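You operate a simulated robot arm through the tools that you are given. There is no shell and no other tool.

The job below is to be done with a simulated robot arm. You get a single attempt, and the scene is never put back.

## Task
Wipe the smudge off the white plate with the blue hand tool and cleaner.
Fine: Set the plate in the blue jig to wipe it; put the tool and the plate back. Set down upright: blue hand tool. What is to be rubbed or washed off counts as gone when no trace of it is left.

Only the result counts: the job must be done as asked and must still hold three seconds after the hand-in. Knocking over, shifting, dropping, spilling or breaking anything else fails it.

## Robot
A 7-joint arm with a two-finger parallel gripper, fixed in place. Base frame: the origin is at the foot of the arm, x ahead of it, y to its left, z up; the work surface is at about z = 0.82. Units: m, degrees, N and s.
Its first joint turns from -149.0 to 149.0 degrees. Payload 3.43 kg.
The tool frame sits at the grasp point between the pads (the TCP): z along the fingers, y along the line on which they close. The tips reach 0.03 m beyond it. The gripper opens to 0.094 m. The fingers are 0.028 m wide and 0.01 m thick; the gripper's body (0.05 by 0.096 m) begins 0.055 m behind the TCP.
Orientation is that of the tool frame in the base frame, as a unit quaternion [w, x, y, z]. With the fingers straight down and closing along the base's y, the tool's x points along the base's -x, its y along +y and its z along -z.

## Interface
- The arm moves only by the tool arm_command. Its argument "rows" is a list of rows, each a list of 7 numbers: the shift along the base's x, y, z in mm, then the turn, a rotation vector about the base's x, y, z in degrees, then the opening, from 0 (shut) to 1 (fully open). In form: [[tx, ty, tz, ax, ay, az, hand], ...]. A call has 1 to 20 rows; each row is the pose to reach, as a shift and turn from the pose commanded when the call began. Rows are played at 5 a second. More than 0.05 m and 8.6 degrees between two rows, or a gripper value outside its range, and nothing of the call is played. Where a pose cannot be reached the arm comes as near as it can. A force on the tool above 40 N (or 10 N above the force at the start of the call, whichever is more), or a blocked arm, ends the call early, and 0.2 s more pass. The fingers move at their own pace (about 0.045 m/s each) and stop on an object; they squeeze with about 33 N. The grip force told is the motor's: it shows also when the fingers shut on nothing. Time passes only in rows, and 0.2 s behind the last, so rows that repeat a pose let the fingers close. It gives the time, the measured TCP pose, the force on the tool (base axes), the opening and the grip force at its end, in the units of the frame above (readings bear some noise), with the torque about the TCP (base axes, N m) and any sound that the robot's microphone picked up.
- Cameras (640 x 400 px; columns grow to the right, rows downward): "scene" is fixed at [0.3997, 0.4985, 1.6853]; the picture's right is [-0.98, -0.21, 0.00], its down [-0.12, 0.54, -0.83] and it looks along [0.18, -0.81, -0.56] (base axes); focal length 321 px, centre (320, 200). "wrist" rides on the gripper at [0.076, 0.014, -0.103] in the tool frame; the picture's right is [-0.18, 0.98, 0.00], its down [-0.75, -0.14, -0.64] and it looks along [-0.63, -0.12, 0.77] (tool axes); focal length 243 px, centre (320, 200).
- grab_frame(camera): a new picture of that camera. No time passes.
- probe_pixels(camera, pixels): for up to 12 pixels [column, row] of the newest picture of that camera ("zoom" is the newest enlarged one), the place [x, y, z] in the base frame of the surface seen there, good to about 0.002 m. No time passes.
- close_up(camera, box): a new picture of the part [left, top, right, bottom] of that camera's present view, enlarged. No time passes.
- sign_off(): hands the job in; it is judged then, once.

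Open the gripper and draw the arm clear of the work before you hand the job in, unless the task says otherwise.

The tools are called as name(argument=value, ...) on one line, values as JSON. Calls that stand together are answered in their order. arm_command: Moves the arm, as the interface text tells. Its arguments: {"type":"object","properties":{"rows":{"type":"array","items":{"type":"array","items":{"type":"number"}}}},"required":["rows"]} The other tools are called the same way: grab_frame (camera) takes a picture; probe_pixels (camera, pixels) gives the place of the surface under pixels of a picture; close_up (camera, box) takes an enlarged picture of a part of a camera's view; sign_off () hands the job in.

At the start:

```text
clock: 0.0
tool_pos: [0.6046, -0.7812, 1.2431]
orientation: [0.0, 0.0, 1.0, 0.001]
wrist_force: [-0.1, 0.7, 0.6]
wrist_torque: [-0.03, -0.02, -0.01]
opening: 0.0941
finger_force: 0.0
```

scene: 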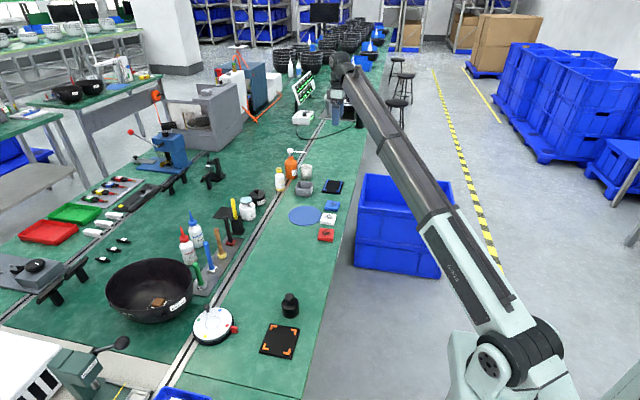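
wrist: 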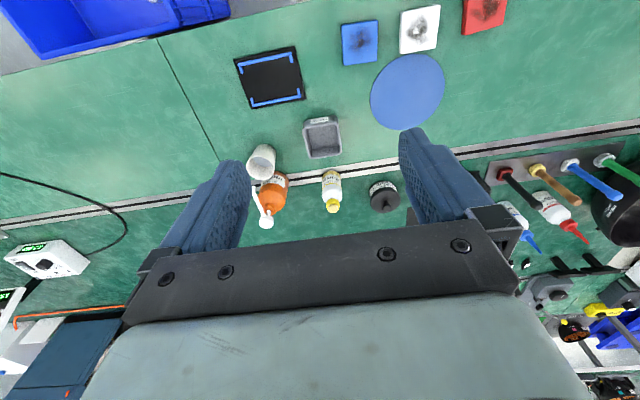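

The wrist view shows three small plates (blue at 360,42, white at 420,30, red at 484,12), a jig with blue corners (270,77), a row of hand tools with coloured handles (500-640,180), and bottles. I take close-ups to identify things.

close_up(camera="wrist", box=[220, 0, 540, 200])

close_up(camera="wrist", box=[440, 120, 640, 260])

close_up(camera="scene", box=[160, 140, 360, 265])

close_up(camera="scene", box=[160, 180, 320, 280])

```text
2.00 times, centred on (380, 100) of wrist
```

zoom: 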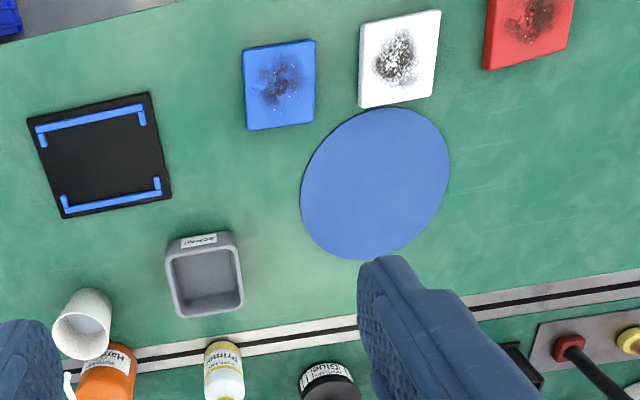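

```text
2.86 times, centred on (540, 190) of wrist
```

zoom: 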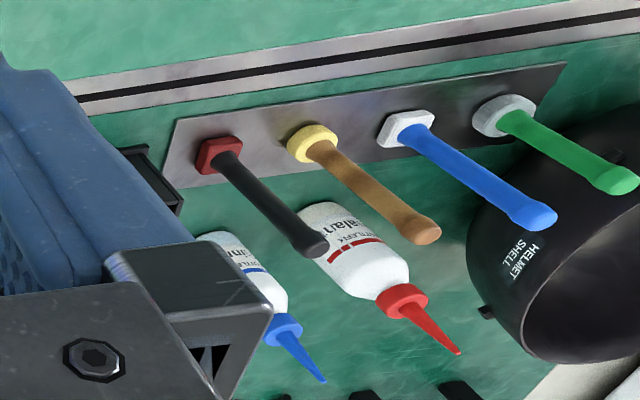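

```text
3.20 times, centred on (260, 202) of scene
```

zoom: 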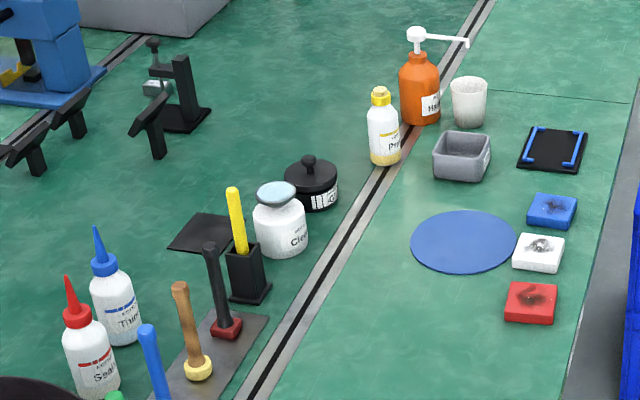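

```text
4.00 times, centred on (240, 230) of scene
```

zoom: 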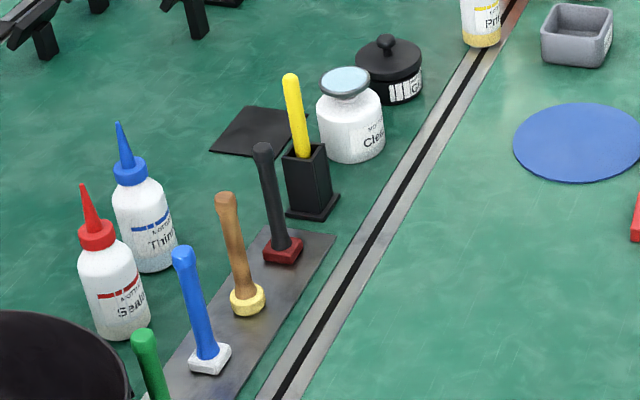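

I see a cleaner jar ("Cle…") with a light-blue top at scene (247,208), the blue-handled tool at (207,252), the white plate at (328,219). I probe the places of these things.

grab_frame(camera="scene")

probe_pixels(camera="scene", pixels=[[206, 243], [211, 269], [246, 199], [248, 212], [328, 217], [333, 187], [326, 235], [331, 207], [305, 215], [303, 187], [194, 270], [238, 226]])

close_up(camera="scene", box=[220, 180, 280, 220])

close_up(camera="scene", box=[300, 170, 360, 250])

close_up(camera="scene", box=[170, 220, 260, 300])

```text
taken
```

scene: 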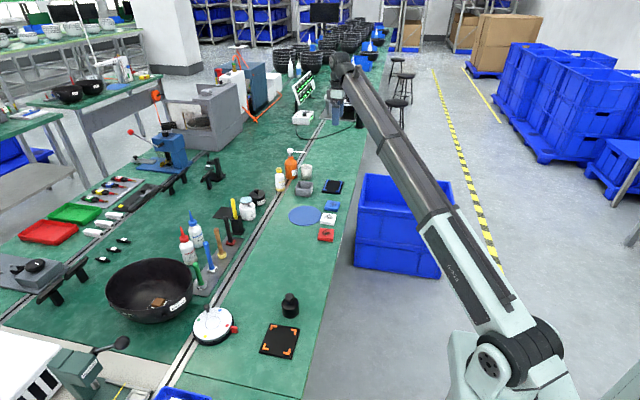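

```text
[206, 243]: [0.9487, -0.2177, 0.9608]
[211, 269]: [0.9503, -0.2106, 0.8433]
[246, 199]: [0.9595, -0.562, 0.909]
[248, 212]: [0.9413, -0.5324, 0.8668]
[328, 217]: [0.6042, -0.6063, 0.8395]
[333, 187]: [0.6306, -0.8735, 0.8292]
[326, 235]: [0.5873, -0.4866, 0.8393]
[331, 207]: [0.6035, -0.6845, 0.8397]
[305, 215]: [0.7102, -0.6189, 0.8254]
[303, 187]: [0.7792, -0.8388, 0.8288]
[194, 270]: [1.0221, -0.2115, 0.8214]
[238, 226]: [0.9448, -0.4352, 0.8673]
```

```text
10.00 times, centred on (250, 200) of scene
```

zoom: 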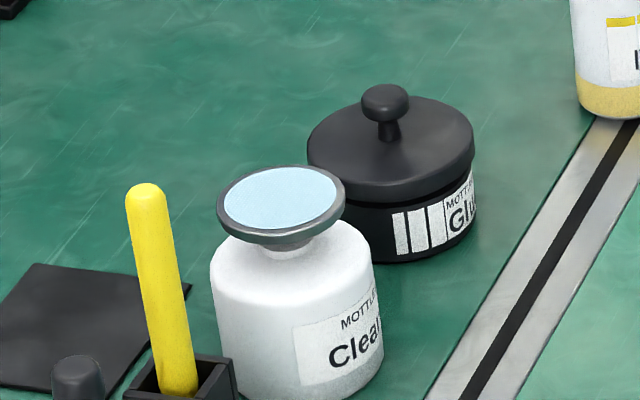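

```text
5.00 times, centred on (330, 210) of scene
```

zoom: 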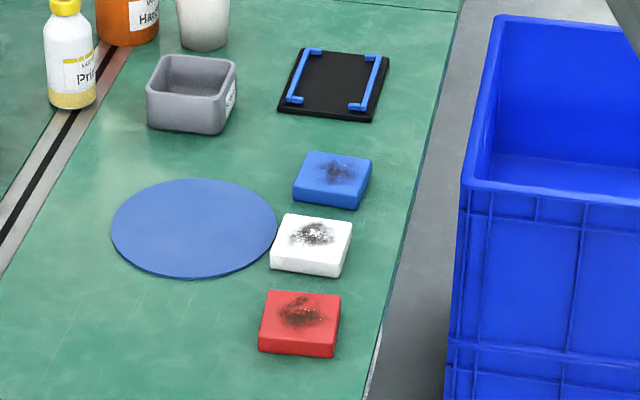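

```text
5.00 times, centred on (215, 260) of scene
```

zoom: 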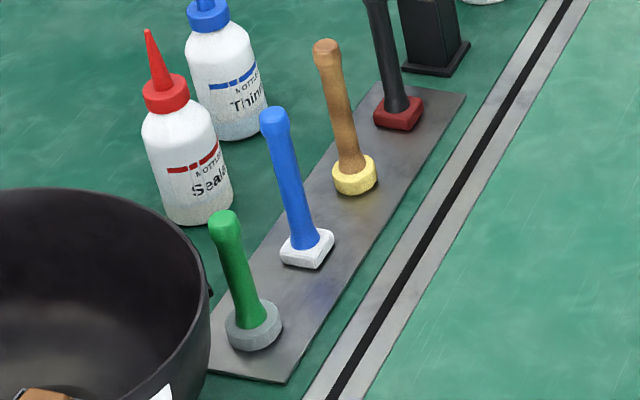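

The white plate sits at about (0.605,-0.605), top z 0.8395; the cleaner jar is far out at about (0.96,-0.56). I take zooms from the wrist and probe plate and jig edges for exact geometry.

close_up(camera="wrist", box=[330, 0, 450, 75])

probe_pixels(camera="wrist", pixels=[[402, 14], [438, 8], [436, 47], [402, 51], [420, 30], [235, 60], [295, 48], [303, 97], [250, 108], [270, 77], [247, 70], [252, 103]])

close_up(camera="wrist", box=[220, 35, 316, 115])

```text
5.33 times, centred on (390, 38) of wrist
```

zoom: 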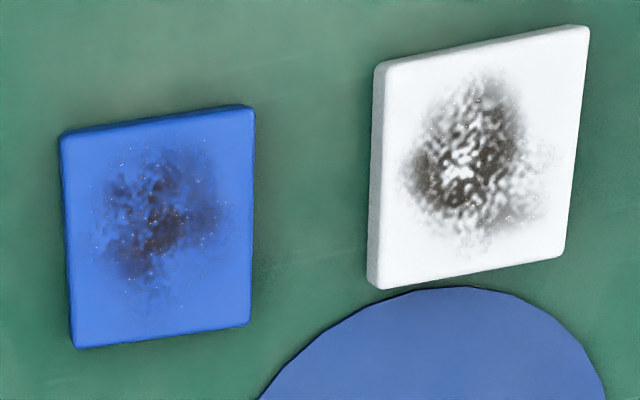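

```text
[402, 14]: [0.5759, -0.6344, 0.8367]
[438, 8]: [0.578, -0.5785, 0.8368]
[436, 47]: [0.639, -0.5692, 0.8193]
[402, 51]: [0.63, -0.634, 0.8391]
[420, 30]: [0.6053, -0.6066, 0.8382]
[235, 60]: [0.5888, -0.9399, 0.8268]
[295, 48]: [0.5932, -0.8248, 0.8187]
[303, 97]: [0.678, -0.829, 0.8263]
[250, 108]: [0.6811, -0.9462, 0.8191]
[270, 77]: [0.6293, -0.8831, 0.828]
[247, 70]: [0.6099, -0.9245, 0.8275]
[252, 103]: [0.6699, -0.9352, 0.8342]
```

```text
5.00 times, centred on (268, 75) of wrist
```

zoom: 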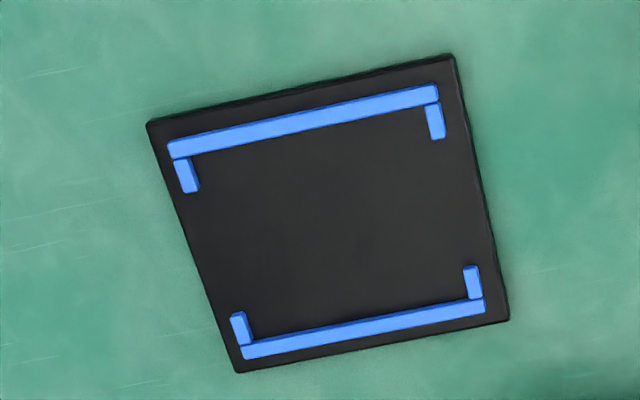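

The jig's blue rails run along y with short stubs at the ends. I probe the rails and stubs in the zoomed jig picture.

probe_pixels(camera="zoom", pixels=[[172, 150], [435, 92], [187, 175], [434, 120], [238, 328], [473, 282], [250, 351], [480, 307], [148, 125], [452, 58], [506, 315], [240, 368]])

close_up(camera="scene", box=[316, 174, 348, 194])

probe_pixels(camera="zoom", pixels=[[60, 200], [320, 200]])

```text
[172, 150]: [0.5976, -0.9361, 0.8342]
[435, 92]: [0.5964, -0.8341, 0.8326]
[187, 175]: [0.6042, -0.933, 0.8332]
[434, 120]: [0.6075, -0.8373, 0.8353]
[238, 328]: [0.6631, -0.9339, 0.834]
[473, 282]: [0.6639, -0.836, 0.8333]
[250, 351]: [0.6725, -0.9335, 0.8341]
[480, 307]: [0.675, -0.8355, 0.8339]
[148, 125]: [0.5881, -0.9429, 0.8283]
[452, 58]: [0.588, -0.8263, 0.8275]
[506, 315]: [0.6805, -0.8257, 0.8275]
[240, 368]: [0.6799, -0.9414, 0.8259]
```

```text
16.00 times, centred on (332, 184) of scene
```

zoom: 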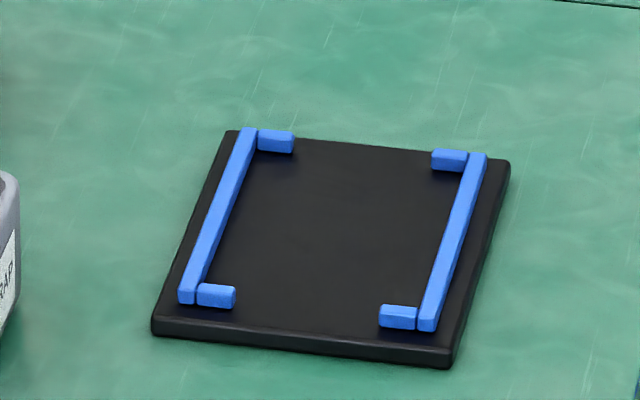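

```text
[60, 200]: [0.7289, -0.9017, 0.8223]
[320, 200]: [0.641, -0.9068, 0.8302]
```

The jig's centre is about (0.634,-0.884), with an inside of about 0.07 x 0.09 m and base top z 0.8275. I test the reach there with the tool pointing down, staying high.

arm_command(rows=[[10, -35, -30, 0, 0, 0, 1], [20, -70, -60, 0, 0, 0, 1], [29, -103, -93, 0, 0, 0, 1], [29, -103, -120, 0, 0, 0, 1], [29, -103, -150, 0, 0, 0, 1], [29, -103, -150, 0, 0, 0, 1]])

grab_frame(camera="scene")

grab_frame(camera="wrist")

```text
clock: 1.4
tool_pos: [0.6334, -0.8847, 1.0916]
orientation: [0.001, 0.0, 1.0, 0.0]
wrist_force: [-0.5, 0.4, 0.4]
wrist_torque: [0.0, 0.0, -0.02]
opening: 0.0938
finger_force: 0.0
```

```text
taken
```

scene: 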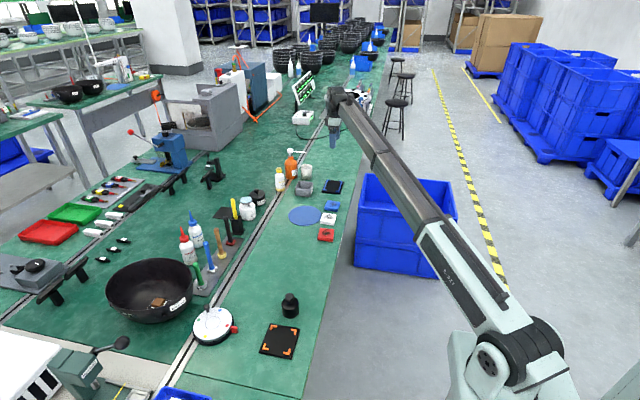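

```text
taken
```

wrist: 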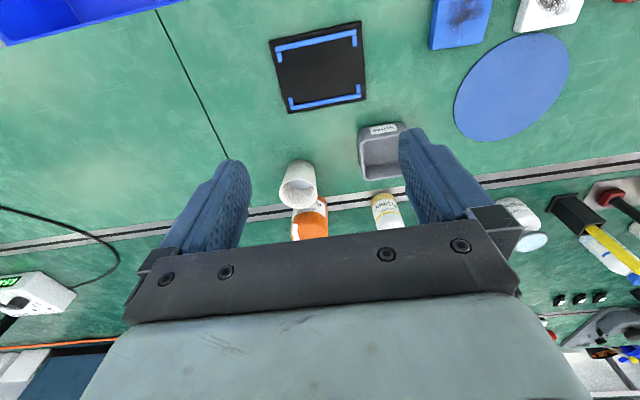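

The arm reached (0.633,-0.885,1.09) straight down. I now test how low it can go here, stopping with the tips well above the jig.

arm_command(rows=[[0, 0, -40, 0, 0, 0, 1], [0, 0, -80, 0, 0, 0, 1], [0, 0, -120, 0, 0, 0, 1], [0, 0, -160, 0, 0, 0, 1], [0, 0, -195, 0, 0, 0, 1], [0, 0, -195, 0, 0, 0, 1], [0, 0, -195, 0, 0, 0, 1]])

grab_frame(camera="wrist")

grab_frame(camera="scene")

```text
clock: 3.0
tool_pos: [0.6333, -0.883, 0.897]
orientation: [0.0, 0.0, 1.0, 0.001]
wrist_force: [0.2, 0.1, -0.5]
wrist_torque: [0.0, -0.04, -0.02]
opening: 0.094
finger_force: 0.1
```

```text
taken
```

wrist: 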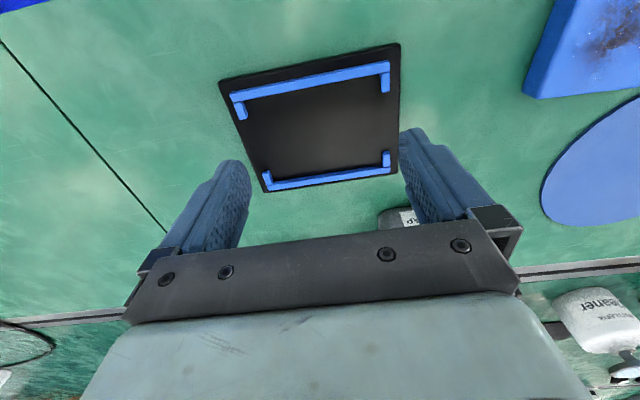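

```text
taken
```

scene: 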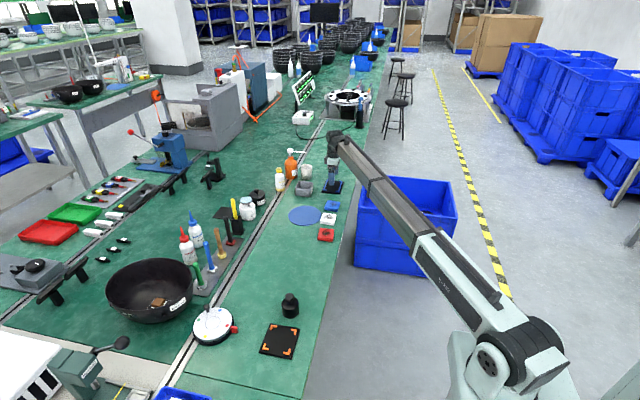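

The pose at z 0.897 was reached too, so the jig is within reach. I measure the jig from this near view (base corners about (220,85), (400,45), (398,170), (265,190)).

close_up(camera="wrist", box=[210, 35, 410, 200])

probe_pixels(camera="zoom", pixels=[[75, 200], [90, 245], [557, 110], [560, 165], [185, 440], [570, 385], [320, 150], [380, 460], [320, 173], [380, 438], [320, 300], [565, 405]])

```text
2.42 times, centred on (310, 118) of wrist
```

zoom: 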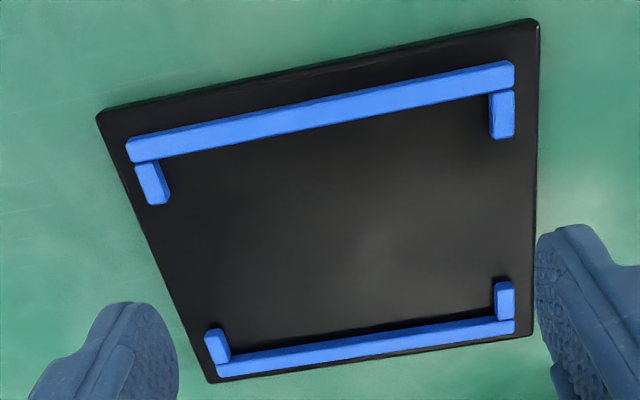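

```text
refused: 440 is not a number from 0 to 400
```

Zoomed picture: rail ends at (130,150), (512,70), (222,370), (512,325); stubs at (152,185), (503,115), (217,345), (505,298). I probe those.

probe_pixels(camera="zoom", pixels=[[320, 106], [320, 122], [370, 340], [370, 352], [168, 198], [493, 128], [231, 352], [498, 305], [350, 230], [152, 200], [98, 116], [533, 330]])

```text
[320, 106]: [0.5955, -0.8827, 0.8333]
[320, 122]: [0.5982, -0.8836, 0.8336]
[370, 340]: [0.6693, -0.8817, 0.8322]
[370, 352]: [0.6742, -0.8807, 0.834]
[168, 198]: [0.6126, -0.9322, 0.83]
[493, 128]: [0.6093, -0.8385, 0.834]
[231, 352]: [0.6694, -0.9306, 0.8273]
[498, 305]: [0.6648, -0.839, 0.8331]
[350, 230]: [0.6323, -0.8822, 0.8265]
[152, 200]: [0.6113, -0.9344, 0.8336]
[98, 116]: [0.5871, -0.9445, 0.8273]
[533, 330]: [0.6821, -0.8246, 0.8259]
```

Jig interior: x 0.600–0.669, y −0.931…−0.839, base z 0.827. Now I rise and go over the white plate to measure it.

arm_command(rows=[[0, 0, 40, 0, 0, 0, 1], [-3, 45, 60, 0, 0, 0, 1], [-8, 90, 70, 0, 0, 0, 1], [-13, 135, 70, 0, 0, 0, 1], [-18, 180, 70, 0, 0, 0, 1], [-23, 225, 70, 0, 0, 0, 1], [-28, 270, 60, 0, 0, 0, 1], [-28, 278, 40, 0, 0, 0, 1], [-28, 278, 40, 0, 0, 0, 1]])

grab_frame(camera="wrist")

```text
clock: 5.0
tool_pos: [0.606, -0.6058, 0.9368]
orientation: [0.0, 0.0, 1.0, 0.0]
wrist_force: [0.5, -1.3, 0.4]
wrist_torque: [-0.04, -0.02, -0.03]
opening: 0.0941
finger_force: 0.0
```

```text
taken
```

wrist: 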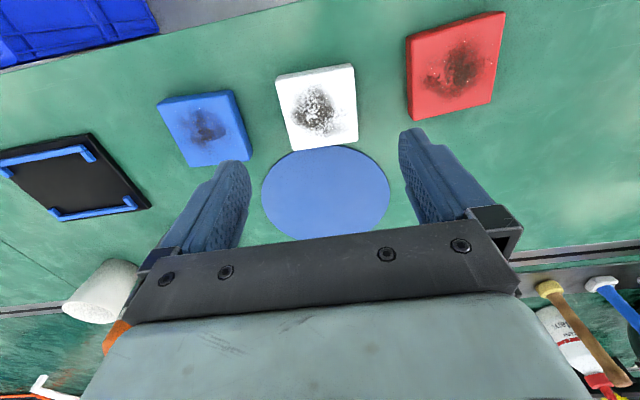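

The white plate fills about (275,75)–(358,150). I zoom in and probe its corners.

close_up(camera="wrist", box=[256, 50, 376, 160])

probe_pixels(camera="wrist", pixels=[[280, 77], [353, 66], [356, 138], [294, 148], [318, 110], [296, 100], [355, 100], [315, 72], [326, 143], [240, 150], [410, 100], [326, 195]])

```text
3.64 times, centred on (316, 105) of wrist
```

zoom: 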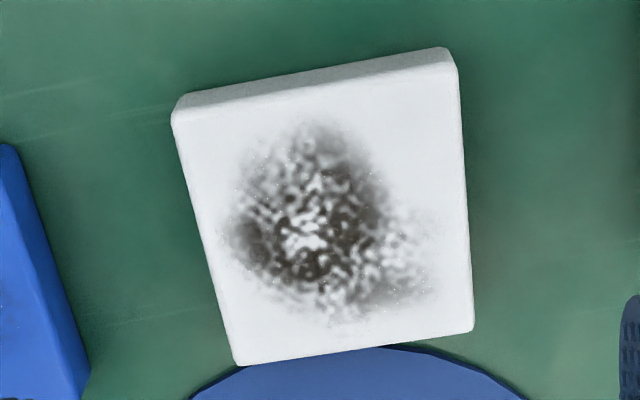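

```text
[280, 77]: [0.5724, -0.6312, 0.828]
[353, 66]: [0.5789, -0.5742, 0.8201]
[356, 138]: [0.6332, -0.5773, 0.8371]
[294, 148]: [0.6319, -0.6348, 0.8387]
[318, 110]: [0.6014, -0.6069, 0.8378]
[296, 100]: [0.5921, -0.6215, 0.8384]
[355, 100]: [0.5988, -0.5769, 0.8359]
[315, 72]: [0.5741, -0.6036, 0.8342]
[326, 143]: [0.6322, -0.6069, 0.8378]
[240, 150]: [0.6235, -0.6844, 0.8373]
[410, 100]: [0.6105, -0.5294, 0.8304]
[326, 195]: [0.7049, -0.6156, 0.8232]
```

I probe just inside the plate's top edges in the zoom to fix its extent and yaw.

probe_pixels(camera="zoom", pixels=[[185, 125], [450, 72], [465, 325], [242, 355], [195, 200], [215, 280], [463, 200], [466, 280], [250, 107], [400, 78], [300, 353], [420, 336]])

```text
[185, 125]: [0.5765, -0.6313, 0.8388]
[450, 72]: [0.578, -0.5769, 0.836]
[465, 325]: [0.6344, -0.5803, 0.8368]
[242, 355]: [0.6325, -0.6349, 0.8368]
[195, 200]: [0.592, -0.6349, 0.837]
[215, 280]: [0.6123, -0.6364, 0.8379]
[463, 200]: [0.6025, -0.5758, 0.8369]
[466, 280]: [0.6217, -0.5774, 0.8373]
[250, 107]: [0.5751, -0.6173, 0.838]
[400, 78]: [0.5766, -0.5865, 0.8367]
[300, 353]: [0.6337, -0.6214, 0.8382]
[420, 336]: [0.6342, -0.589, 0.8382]
```

The plate is about 0.061 m square, centred at (0.605,-0.606), top at 0.838, nearly no yaw. I descend with open fingers to TCP z≈0.853, fingers straddling it in y.

arm_command(rows=[[-1, 0, -30, 0, 0, 0, 0.95], [-1, 0, -55, 0, 0, 0, 0.95], [-1, 0, -72, 0, 0, 0, 0.95], [-1, 0, -83, 0, 0, 0, 0.95], [-1, 0, -83, 0, 0, 0, 0.95]])

grab_frame(camera="wrist")

close_up(camera="scene", box=[300, 180, 360, 250])

```text
clock: 6.2
tool_pos: [0.6039, -0.6072, 0.8556]
orientation: [0.0, -0.001, 1.0, 0.0]
wrist_force: [0.0, -0.8, 0.4]
wrist_torque: [0.03, -0.02, -0.01]
opening: 0.0894
finger_force: 0.0
```

```text
taken
```

wrist: 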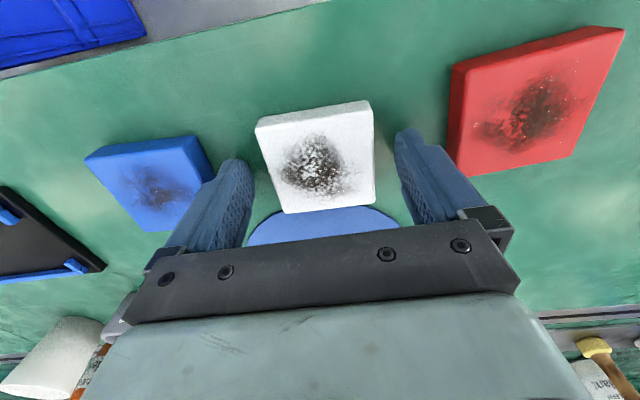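

```text
5.71 times, centred on (330, 215) of scene
```

zoom: 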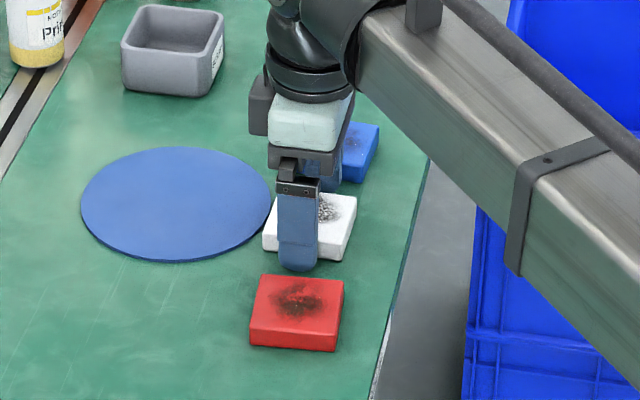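

Fingers straddle the plate evenly. I go 2 mm lower and close.

arm_command(rows=[[0, 0, -2, 0, 0, 0, 0.9], [0, 0, -2, 0, 0, 0, 0.75], [0, 0, -2, 0, 0, 0, 0.65], [0, 0, -2, 0, 0, 0, 0.5], [0, 0, -2, 0, 0, 0, 0.5], [0, 0, -2, 0, 0, 0, 0.5]])

grab_frame(camera="wrist")

```text
clock: 7.6
tool_pos: [0.6048, -0.607, 0.853]
orientation: [0.0, 0.0, 1.0, 0.0]
wrist_force: [0.2, 0.4, 0.6]
wrist_torque: [-0.03, 0.04, 0.0]
opening: 0.0608
finger_force: 33.6
```

```text
taken
```

wrist: 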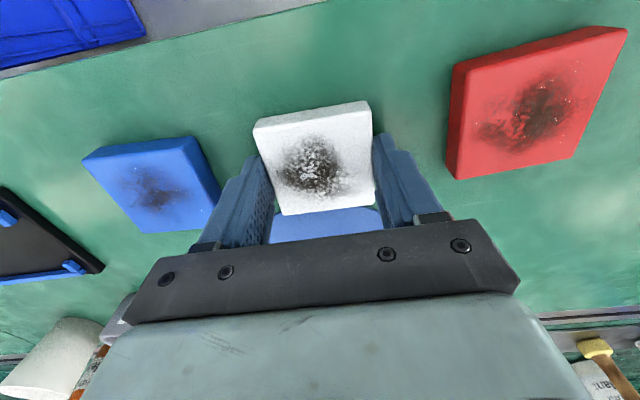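

The plate is gripped (opening 0.061, 33 N). I lift it and carry it over the jig (shift +30 mm x, −278 mm y), staying about 40 mm above.

arm_command(rows=[[0, 0, 20, 0, 0, 0, 0.5], [0, 0, 50, 0, 0, 0, 0.5], [0, -30, 70, 0, 0, 0, 0.5], [4, -75, 75, 0, 0, 0, 0.5], [10, -120, 75, 0, 0, 0, 0.5], [16, -165, 75, 0, 0, 0, 0.5], [22, -210, 75, 0, 0, 0, 0.5], [28, -250, 75, 0, 0, 0, 0.5], [30, -278, 70, 0, 0, 0, 0.5], [30, -278, 50, 0, 0, 0, 0.5], [30, -278, 50, 0, 0, 0, 0.5]])

grab_frame(camera="wrist")

close_up(camera="scene", box=[300, 140, 370, 200])

```text
clock: 10.0
tool_pos: [0.6345, -0.8831, 0.901]
orientation: [-0.001, 0.0, 1.0, 0.0]
wrist_force: [0.0, 0.1, 0.2]
wrist_torque: [-0.03, 0.0, 0.01]
opening: 0.047
finger_force: 0.1
```

```text
taken
```

wrist: 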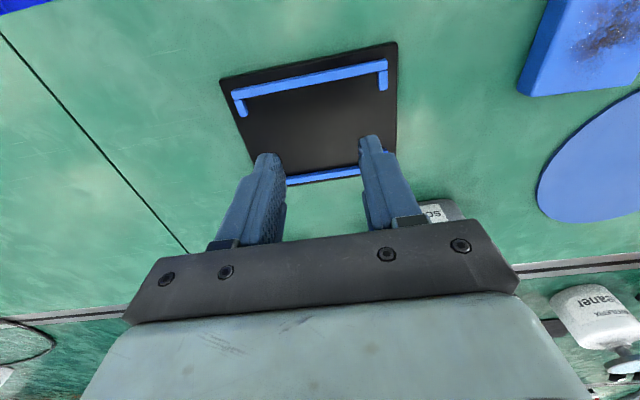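

```text
6.67 times, centred on (335, 170) of scene
```

zoom: 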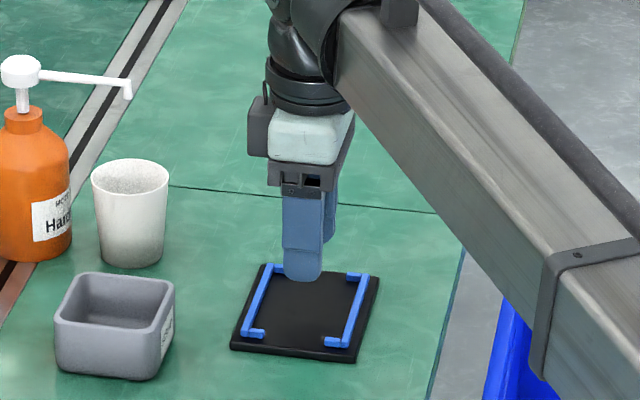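

The plate slipped out of the grip (opening 0.047, nothing held). I look for where it lies.

grab_frame(camera="scene")

close_up(camera="scene", box=[280, 170, 380, 250])

```text
taken
```

scene: 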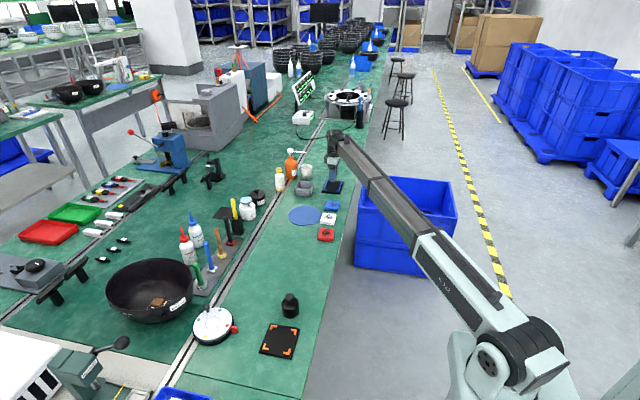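

```text
5.00 times, centred on (330, 210) of scene
```

zoom: 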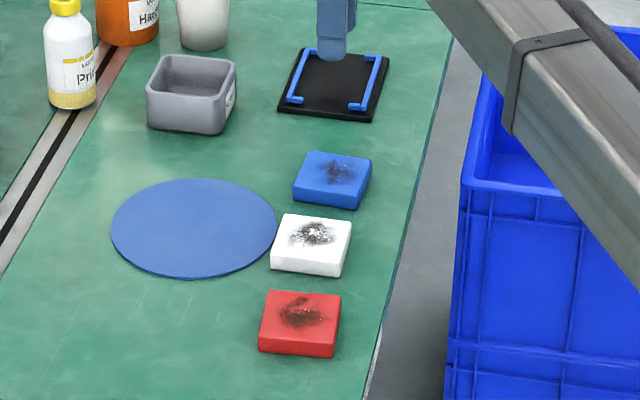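

The white plate still lies at its original place (zoom 310,240); it slipped right at the lift. I go back above it, opening the fingers, and will grip deeper and harder.

arm_command(rows=[[0, 0, 25, 0, 0, 0, 0.6], [0, 30, 40, 0, 0, 0, 0.7], [-4, 75, 40, 0, 0, 0, 0.95], [-10, 120, 40, 0, 0, 0, 0.95], [-16, 165, 40, 0, 0, 0, 0.95], [-22, 210, 40, 0, 0, 0, 0.95], [-28, 255, 40, 0, 0, 0, 0.95], [-30, 278, 40, 0, 0, 0, 0.95], [-30, 278, 30, 0, 0, 0, 0.95], [-30, 278, 30, 0, 0, 0, 0.95]])

close_up(camera="wrist", box=[236, 50, 396, 160])

```text
clock: 12.2
tool_pos: [0.6034, -0.6065, 0.9331]
orientation: [0.0, 0.0, 1.0, 0.0]
wrist_force: [0.2, 0.2, -0.9]
wrist_torque: [0.0, 0.01, 0.02]
opening: 0.0891
finger_force: 0.1
```

```text
3.64 times, centred on (316, 105) of wrist
```

zoom: 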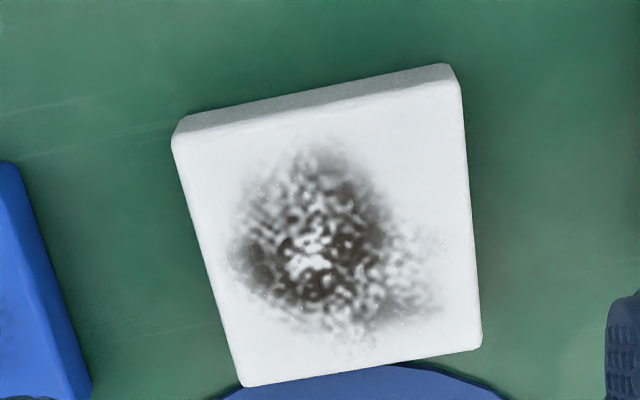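

The plate is unmoved. I descend to about z 0.851 and close fully, waiting longer.

arm_command(rows=[[1, 0, -30, 0, 0, 0, 0.95], [1, 0, -55, 0, 0, 0, 0.95], [1, 0, -72, 0, 0, 0, 0.95], [1, 0, -81.5, 0, 0, 0, 0.95], [1, 0, -81.5, 0, 0, 0, 0.7], [1, 0, -81.5, 0, 0, 0, 0.6], [1, 0, -81.5, 0, 0, 0, 0.3], [1, 0, -81.5, 0, 0, 0, 0], [1, 0, -81.5, 0, 0, 0, 0], [1, 0, -81.5, 0, 0, 0, 0], [1, 0, -81.5, 0, 0, 0, 0]])

grab_frame(camera="wrist")

close_up(camera="scene", box=[305, 190, 355, 235])

```text
clock: 14.6
tool_pos: [0.6052, -0.6062, 0.8516]
orientation: [-0.001, 0.0, 1.0, 0.0]
wrist_force: [0.2, -0.2, -0.4]
wrist_torque: [0.01, 0.03, -0.01]
opening: 0.061
finger_force: 32.9
```

```text
taken
```

wrist: 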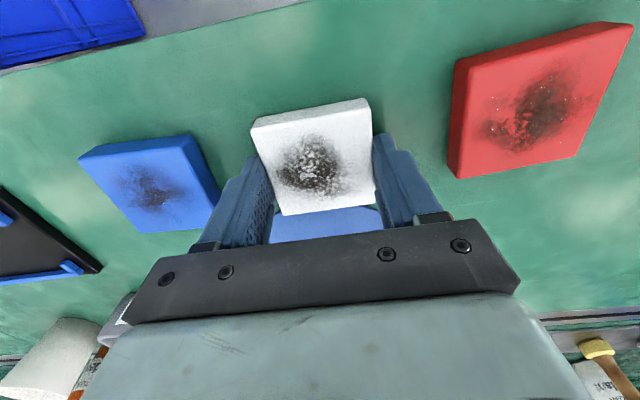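

```text
8.89 times, centred on (330, 212) of scene
```

zoom: 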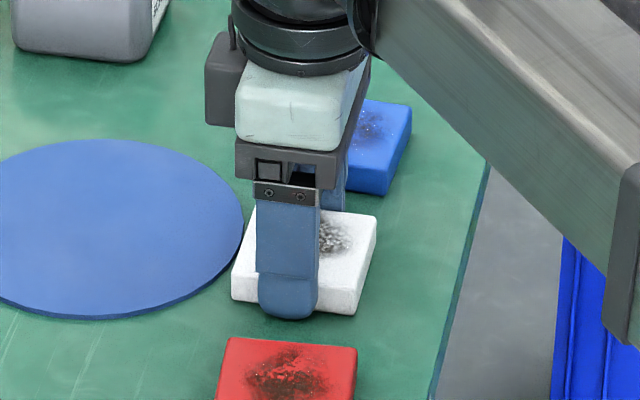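

Grip reads 33 N at 0.061 opening. I lift slowly, only 12 mm, and check whether the plate follows.

arm_command(rows=[[0, 0, 2, 0, 0, 0, 0], [0, 0, 4, 0, 0, 0, 0], [0, 0, 6, 0, 0, 0, 0], [0, 0, 9, 0, 0, 0, 0], [0, 0, 12, 0, 0, 0, 0], [0, 0, 12, 0, 0, 0, 0]])

close_up(camera="scene", box=[305, 190, 355, 235])

```text
clock: 16.0
tool_pos: [0.6064, -0.6055, 0.8632]
orientation: [0.0, 0.0, 1.0, 0.0]
wrist_force: [0.1, -0.1, 0.6]
wrist_torque: [-0.02, 0.0, 0.0]
opening: 0.0611
finger_force: 33.3
```

```text
8.89 times, centred on (330, 212) of scene
```

zoom: 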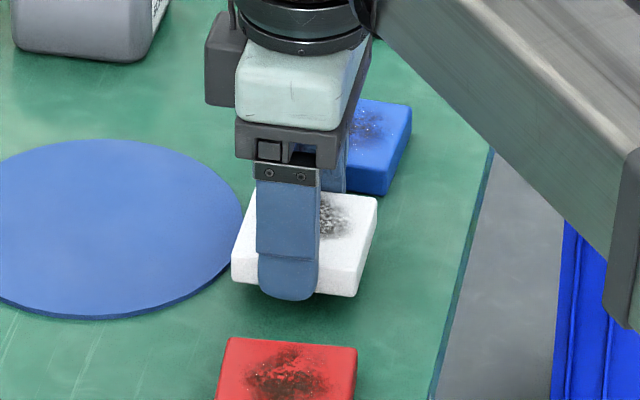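

The plate follows now. I lift further gently and carry it to above the jig with small steps.

arm_command(rows=[[0, 0, 5, 0, 0, 0, 0], [0, 0, 12, 0, 0, 0, 0], [0, 0, 20, 0, 0, 0, 0], [0, 0, 30, 0, 0, 0, 0], [0, 0, 38, 0, 0, 0, 0], [0, -6, 43, 0, 0, 0, 0], [1, -16, 45, 0, 0, 0, 0], [3, -32, 45, 0, 0, 0, 0], [5, -50, 45, 0, 0, 0, 0], [7, -70, 45, 0, 0, 0, 0], [9, -90, 45, 0, 0, 0, 0], [11, -110, 45, 0, 0, 0, 0], [13, -130, 45, 0, 0, 0, 0], [15, -150, 45, 0, 0, 0, 0], [17, -170, 45, 0, 0, 0, 0], [19, -190, 45, 0, 0, 0, 0]])

grab_frame(camera="wrist")

```text
clock: 19.4
tool_pos: [0.623, -0.7971, 0.9076]
orientation: [0.0, -0.001, 1.0, 0.001]
wrist_force: [0.6, 0.4, -0.8]
wrist_torque: [0.0, 0.02, 0.0]
opening: 0.0611
finger_force: 33.5
```

```text
taken
```

wrist: 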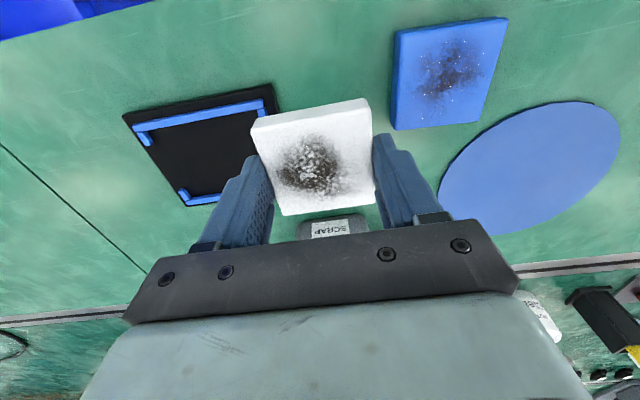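

The plate is held. I probe its top edges to find its centre relative to the TCP.

probe_pixels(camera="wrist", pixels=[[270, 128], [310, 120], [350, 112], [290, 211], [330, 208], [365, 202], [318, 165], [262, 145], [372, 150]])

```text
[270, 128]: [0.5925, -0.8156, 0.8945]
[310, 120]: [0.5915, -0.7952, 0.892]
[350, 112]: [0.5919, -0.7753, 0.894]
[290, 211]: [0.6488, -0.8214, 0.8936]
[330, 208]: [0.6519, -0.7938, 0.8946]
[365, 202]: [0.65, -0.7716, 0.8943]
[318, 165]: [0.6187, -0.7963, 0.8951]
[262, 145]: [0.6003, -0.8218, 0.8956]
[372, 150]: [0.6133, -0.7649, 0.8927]
```

Plate centre is ~1.5 mm short of the TCP in x; top is 13.5 mm below it. I move over the jig centre and lower to ~6 mm above the rails.

arm_command(rows=[[2, -15, 0, 0, 0, 0, 0], [5, -35, 0, 0, 0, 0, 0], [8, -55, 0, 0, 0, 0, 0], [11, -75, 0, 0, 0, 0, 0], [13, -88, -5, 0, 0, 0, 0], [13, -88, -15, 0, 0, 0, 0], [13, -88, -25, 0, 0, 0, 0], [13, -88, -32, 0, 0, 0, 0], [13, -88, -32, 0, 0, 0, 0]])

grab_frame(camera="wrist")

close_up(camera="scene", box=[310, 160, 350, 200])

probe_pixels(camera="wrist", pixels=[[270, 128], [310, 120], [350, 112], [290, 211], [330, 208], [365, 202], [318, 165], [262, 145], [372, 150]])

```text
clock: 21.4
tool_pos: [0.6377, -0.884, 0.876]
orientation: [0.0, 0.0, 1.0, 0.0]
wrist_force: [0.2, -0.6, -0.8]
wrist_torque: [-0.04, 0.02, -0.03]
opening: 0.0609
finger_force: 33.2
```

```text
taken
```

wrist: 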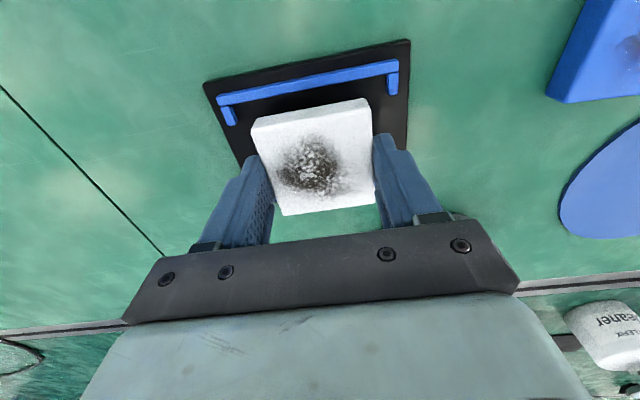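

```text
10.00 times, centred on (330, 180) of scene
```

zoom: 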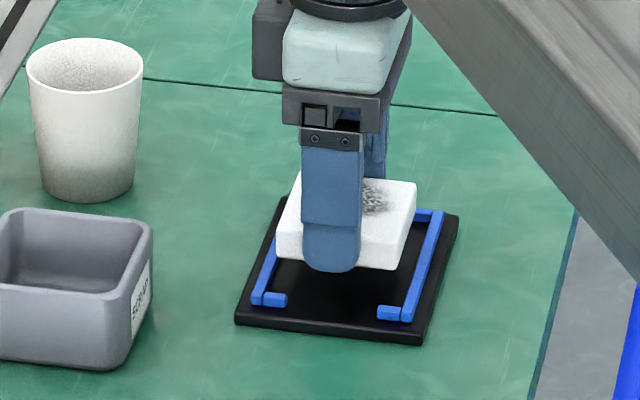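

```text
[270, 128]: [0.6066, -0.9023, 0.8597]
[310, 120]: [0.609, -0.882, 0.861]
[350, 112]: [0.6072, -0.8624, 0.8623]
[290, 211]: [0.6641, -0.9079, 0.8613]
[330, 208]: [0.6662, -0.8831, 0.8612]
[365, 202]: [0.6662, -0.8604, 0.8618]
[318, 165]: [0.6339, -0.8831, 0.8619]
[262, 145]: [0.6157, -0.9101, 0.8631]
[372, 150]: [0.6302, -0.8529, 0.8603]
```

Plate centre is at x≈0.6365; jig middle is 0.6345. I shift −2 mm in x, −1.5 mm in y and lower gently onto the jig base.

arm_command(rows=[[-2, -1.5, 0, 0, 0, 0, 0], [-2, -1.5, -4, 0, 0, 0, 0], [-2, -1.5, -8, 0, 0, 0, 0], [-2, -1.5, -11, 0, 0, 0, 0], [-2, -1.5, -13, 0, 0, 0, 0], [-2, -1.5, -15, 0, 0, 0, 0], [-2, -1.5, -15, 0, 0, 0, 0]])

grab_frame(camera="wrist")

close_up(camera="scene", box=[310, 160, 350, 200])

```text
clock: 23.0
tool_pos: [0.6353, -0.8849, 0.8612]
orientation: [0.001, 0.0, 1.0, 0.001]
wrist_force: [-0.3, 0.3, -1.1]
wrist_torque: [-0.03, -0.01, -0.01]
opening: 0.0606
finger_force: 32.9
```

```text
taken
```

wrist: 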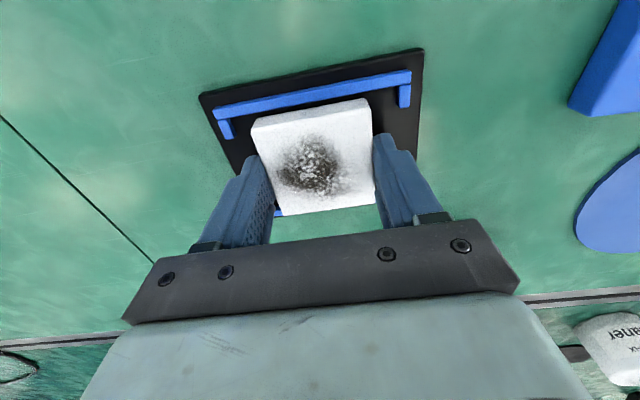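

```text
10.00 times, centred on (330, 180) of scene
```

zoom: 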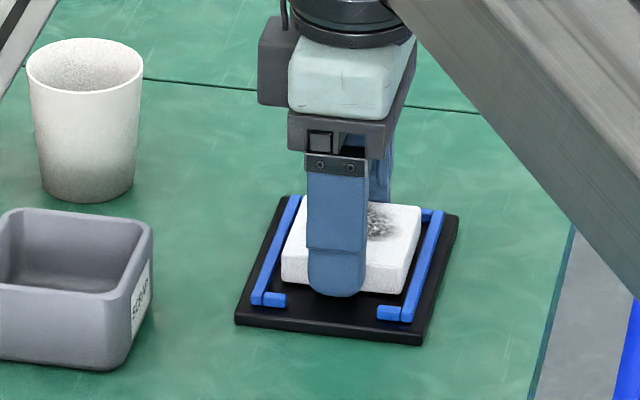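

It sits between the rails almost on the base. I lower 1.5 mm more to feel contact, then open partway (fingers pass between the stubs) and rise.

arm_command(rows=[[0, 0, -0.8, 0, 0, 0, 0], [0, 0, -1.5, 0, 0, 0, 0], [0, 0, -1.5, 0, 0, 0, 0]])

probe_pixels(camera="wrist", pixels=[[318, 165], [310, 120], [330, 208]])

```text
clock: 23.8
tool_pos: [0.6341, -0.8847, 0.8605]
orientation: [0.0, 0.0, 1.0, 0.0]
wrist_force: [0.0, 0.5, -0.6]
wrist_torque: [-0.02, 0.02, -0.01]
opening: 0.0613
finger_force: 32.6
```

```text
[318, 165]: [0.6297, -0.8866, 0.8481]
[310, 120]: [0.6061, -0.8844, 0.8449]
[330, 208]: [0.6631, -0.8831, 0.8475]
```

Plate top is about 0.847, i.e. on the base. I open the fingers slowly and rise straight up.

arm_command(rows=[[0, 0, -0.5, 0, 0, 0, 0.6], [0, 0, -0.5, 0, 0, 0, 0.7], [0, 0, -0.5, 0, 0, 0, 0.85], [0, 0, -0.5, 0, 0, 0, 0.85], [0, 0, 10, 0, 0, 0, 0.85], [0, 0, 30, 0, 0, 0, 0.85], [0, 0, 60, 0, 0, 0, 0.85], [0, 0, 100, 0, 0, 0, 0.85], [0, 0, 100, 0, 0, 0, 0.85]])

grab_frame(camera="wrist")

close_up(camera="scene", box=[310, 170, 350, 200])

```text
clock: 25.8
tool_pos: [0.6376, -0.8848, 0.9591]
orientation: [0.0, 0.001, 1.0, -0.001]
wrist_force: [0.0, 0.3, 0.0]
wrist_torque: [0.03, -0.03, -0.01]
opening: 0.0798
finger_force: 0.2
```

```text
taken
```

wrist: 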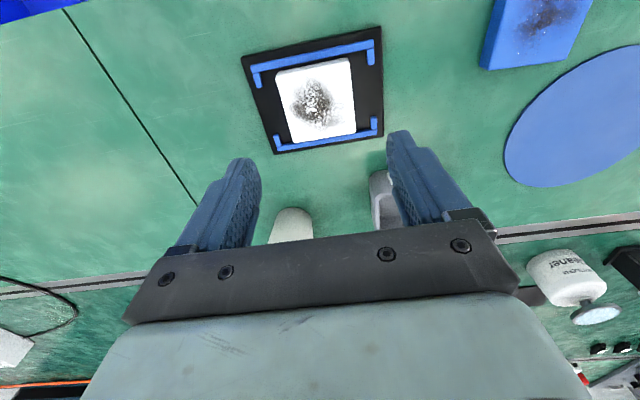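

```text
13.33 times, centred on (330, 185) of scene
```

zoom: 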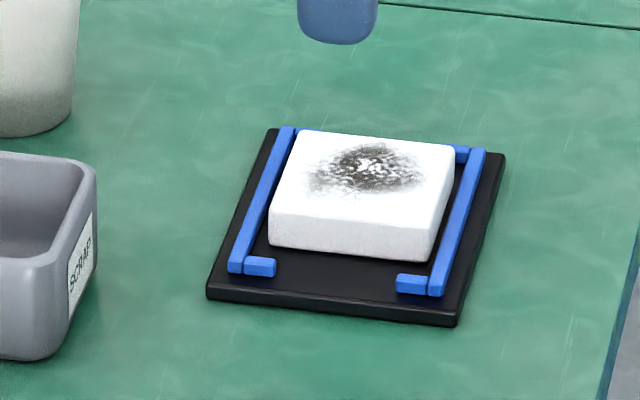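

The plate sits in the jig between the rails. I measure plate and smudge extents now for the wiping.

close_up(camera="wrist", box=[260, 50, 370, 150])

probe_pixels(camera="wrist", pixels=[[282, 73], [346, 61], [353, 130], [293, 139], [315, 65], [325, 134], [286, 105], [351, 95]])

```text
4.00 times, centred on (315, 100) of wrist
```

zoom: 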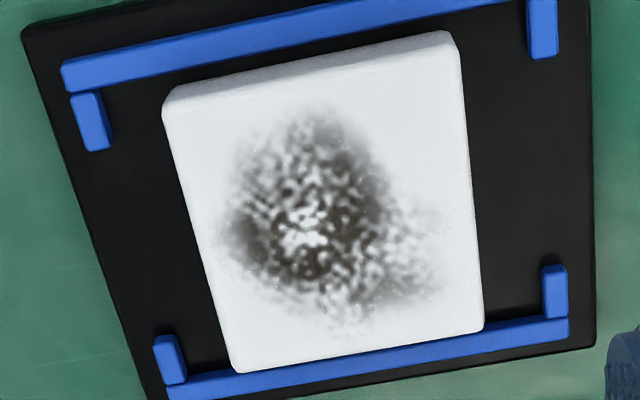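

```text
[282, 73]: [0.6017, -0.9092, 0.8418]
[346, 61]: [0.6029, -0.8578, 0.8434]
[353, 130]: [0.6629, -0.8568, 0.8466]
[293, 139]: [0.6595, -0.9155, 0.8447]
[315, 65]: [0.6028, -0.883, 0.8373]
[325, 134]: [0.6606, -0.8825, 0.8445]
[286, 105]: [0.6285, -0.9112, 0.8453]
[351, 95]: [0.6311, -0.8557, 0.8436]
```

I probe the smudge's bounds in the zoom: left (228,240), right (445,285), top (310,108), bottom (345,325).

probe_pixels(camera="zoom", pixels=[[228, 240], [445, 285], [310, 108], [345, 325], [320, 215], [440, 215], [170, 115], [455, 60], [478, 325], [237, 365]])

close_up(camera="wrist", box=[500, 220, 640, 330])

probe_pixels(camera="wrist", pixels=[[597, 313], [575, 270], [580, 318], [612, 310]])

```text
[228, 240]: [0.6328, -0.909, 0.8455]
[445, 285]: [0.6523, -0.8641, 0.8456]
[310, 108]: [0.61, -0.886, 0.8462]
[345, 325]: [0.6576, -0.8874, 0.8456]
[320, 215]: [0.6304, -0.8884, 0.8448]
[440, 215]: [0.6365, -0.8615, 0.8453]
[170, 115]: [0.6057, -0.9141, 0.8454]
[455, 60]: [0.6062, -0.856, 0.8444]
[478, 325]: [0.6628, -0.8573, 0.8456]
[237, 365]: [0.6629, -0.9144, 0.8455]
```

```text
3.64 times, centred on (570, 275) of wrist
```

zoom: 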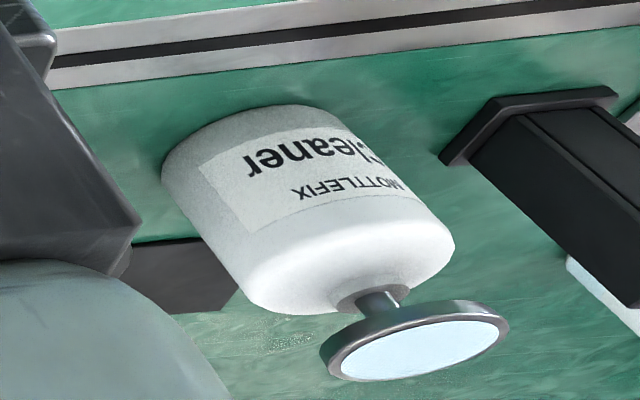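

```text
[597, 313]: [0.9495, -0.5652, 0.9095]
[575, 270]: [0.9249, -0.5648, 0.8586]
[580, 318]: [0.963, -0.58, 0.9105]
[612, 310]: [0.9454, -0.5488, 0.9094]
```

Smudge spans x 0.608–0.660, y −0.910…−0.862 on a top at 0.846. The cleaner is a push-dish dispenser, dish at about (0.952,-0.565,0.91). Now I rise and fly to a viewing spot before the blue tool.

arm_command(rows=[[0, 0, 40, 0, 0, 0, 0.6], [0, 0, 80, 0, 0, 0, 0.6], [5, 20, 120, 0, 0, 0, 0.6], [10, 55, 150, 0, 0, 0, 0.6], [20, 95, 160, 0, 0, 0, 0.6], [30, 138, 160, 0, 0, 0, 0.6], [40, 181, 160, 0, 0, 0, 0.6], [50, 224, 160, 0, 0, 0, 0.6], [60, 267, 160, 0, 0, 0, 0.6], [70, 310, 160, 0, 0, 0, 0.6], [80, 353, 160, 0, 0, 0, 0.6], [90, 396, 160, 0, 0, 0, 0.6], [100, 439, 160, 0, 0, 0, 0.6], [110, 482, 160, 0, 0, 0, 0.6], [120, 525, 160, 0, 0, 0, 0.6], [130, 568, 160, 0, 0, 0, 0.6], [140, 611, 160, 0, 0, 0, 0.6], [150, 645, 160, 0, 0, 0, 0.6], [163, 670, 160, 0, 0, 0, 0.6], [163, 670, 160, 0, 0, 0, 0.6]])

grab_frame(camera="wrist")

grab_frame(camera="scene")

```text
clock: 30.0
tool_pos: [0.7993, -0.2167, 1.1194]
orientation: [0.0, 0.0, 1.0, 0.0]
wrist_force: [0.4, -0.6, 0.7]
wrist_torque: [0.01, 0.01, -0.01]
opening: 0.0563
finger_force: 0.0
```

```text
taken
```

wrist: 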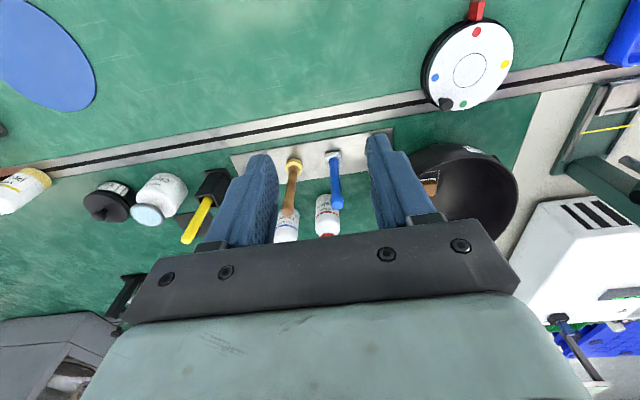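

```text
taken
```

scene: 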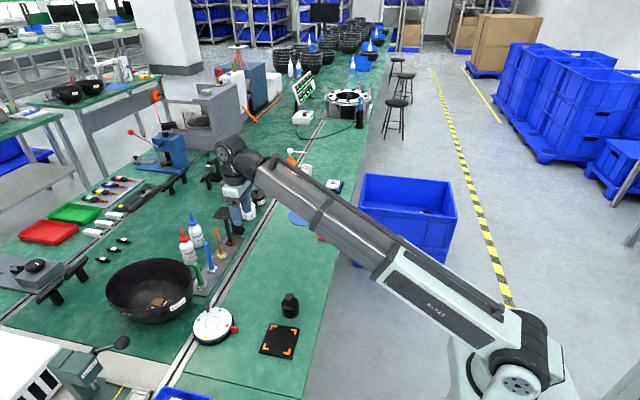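

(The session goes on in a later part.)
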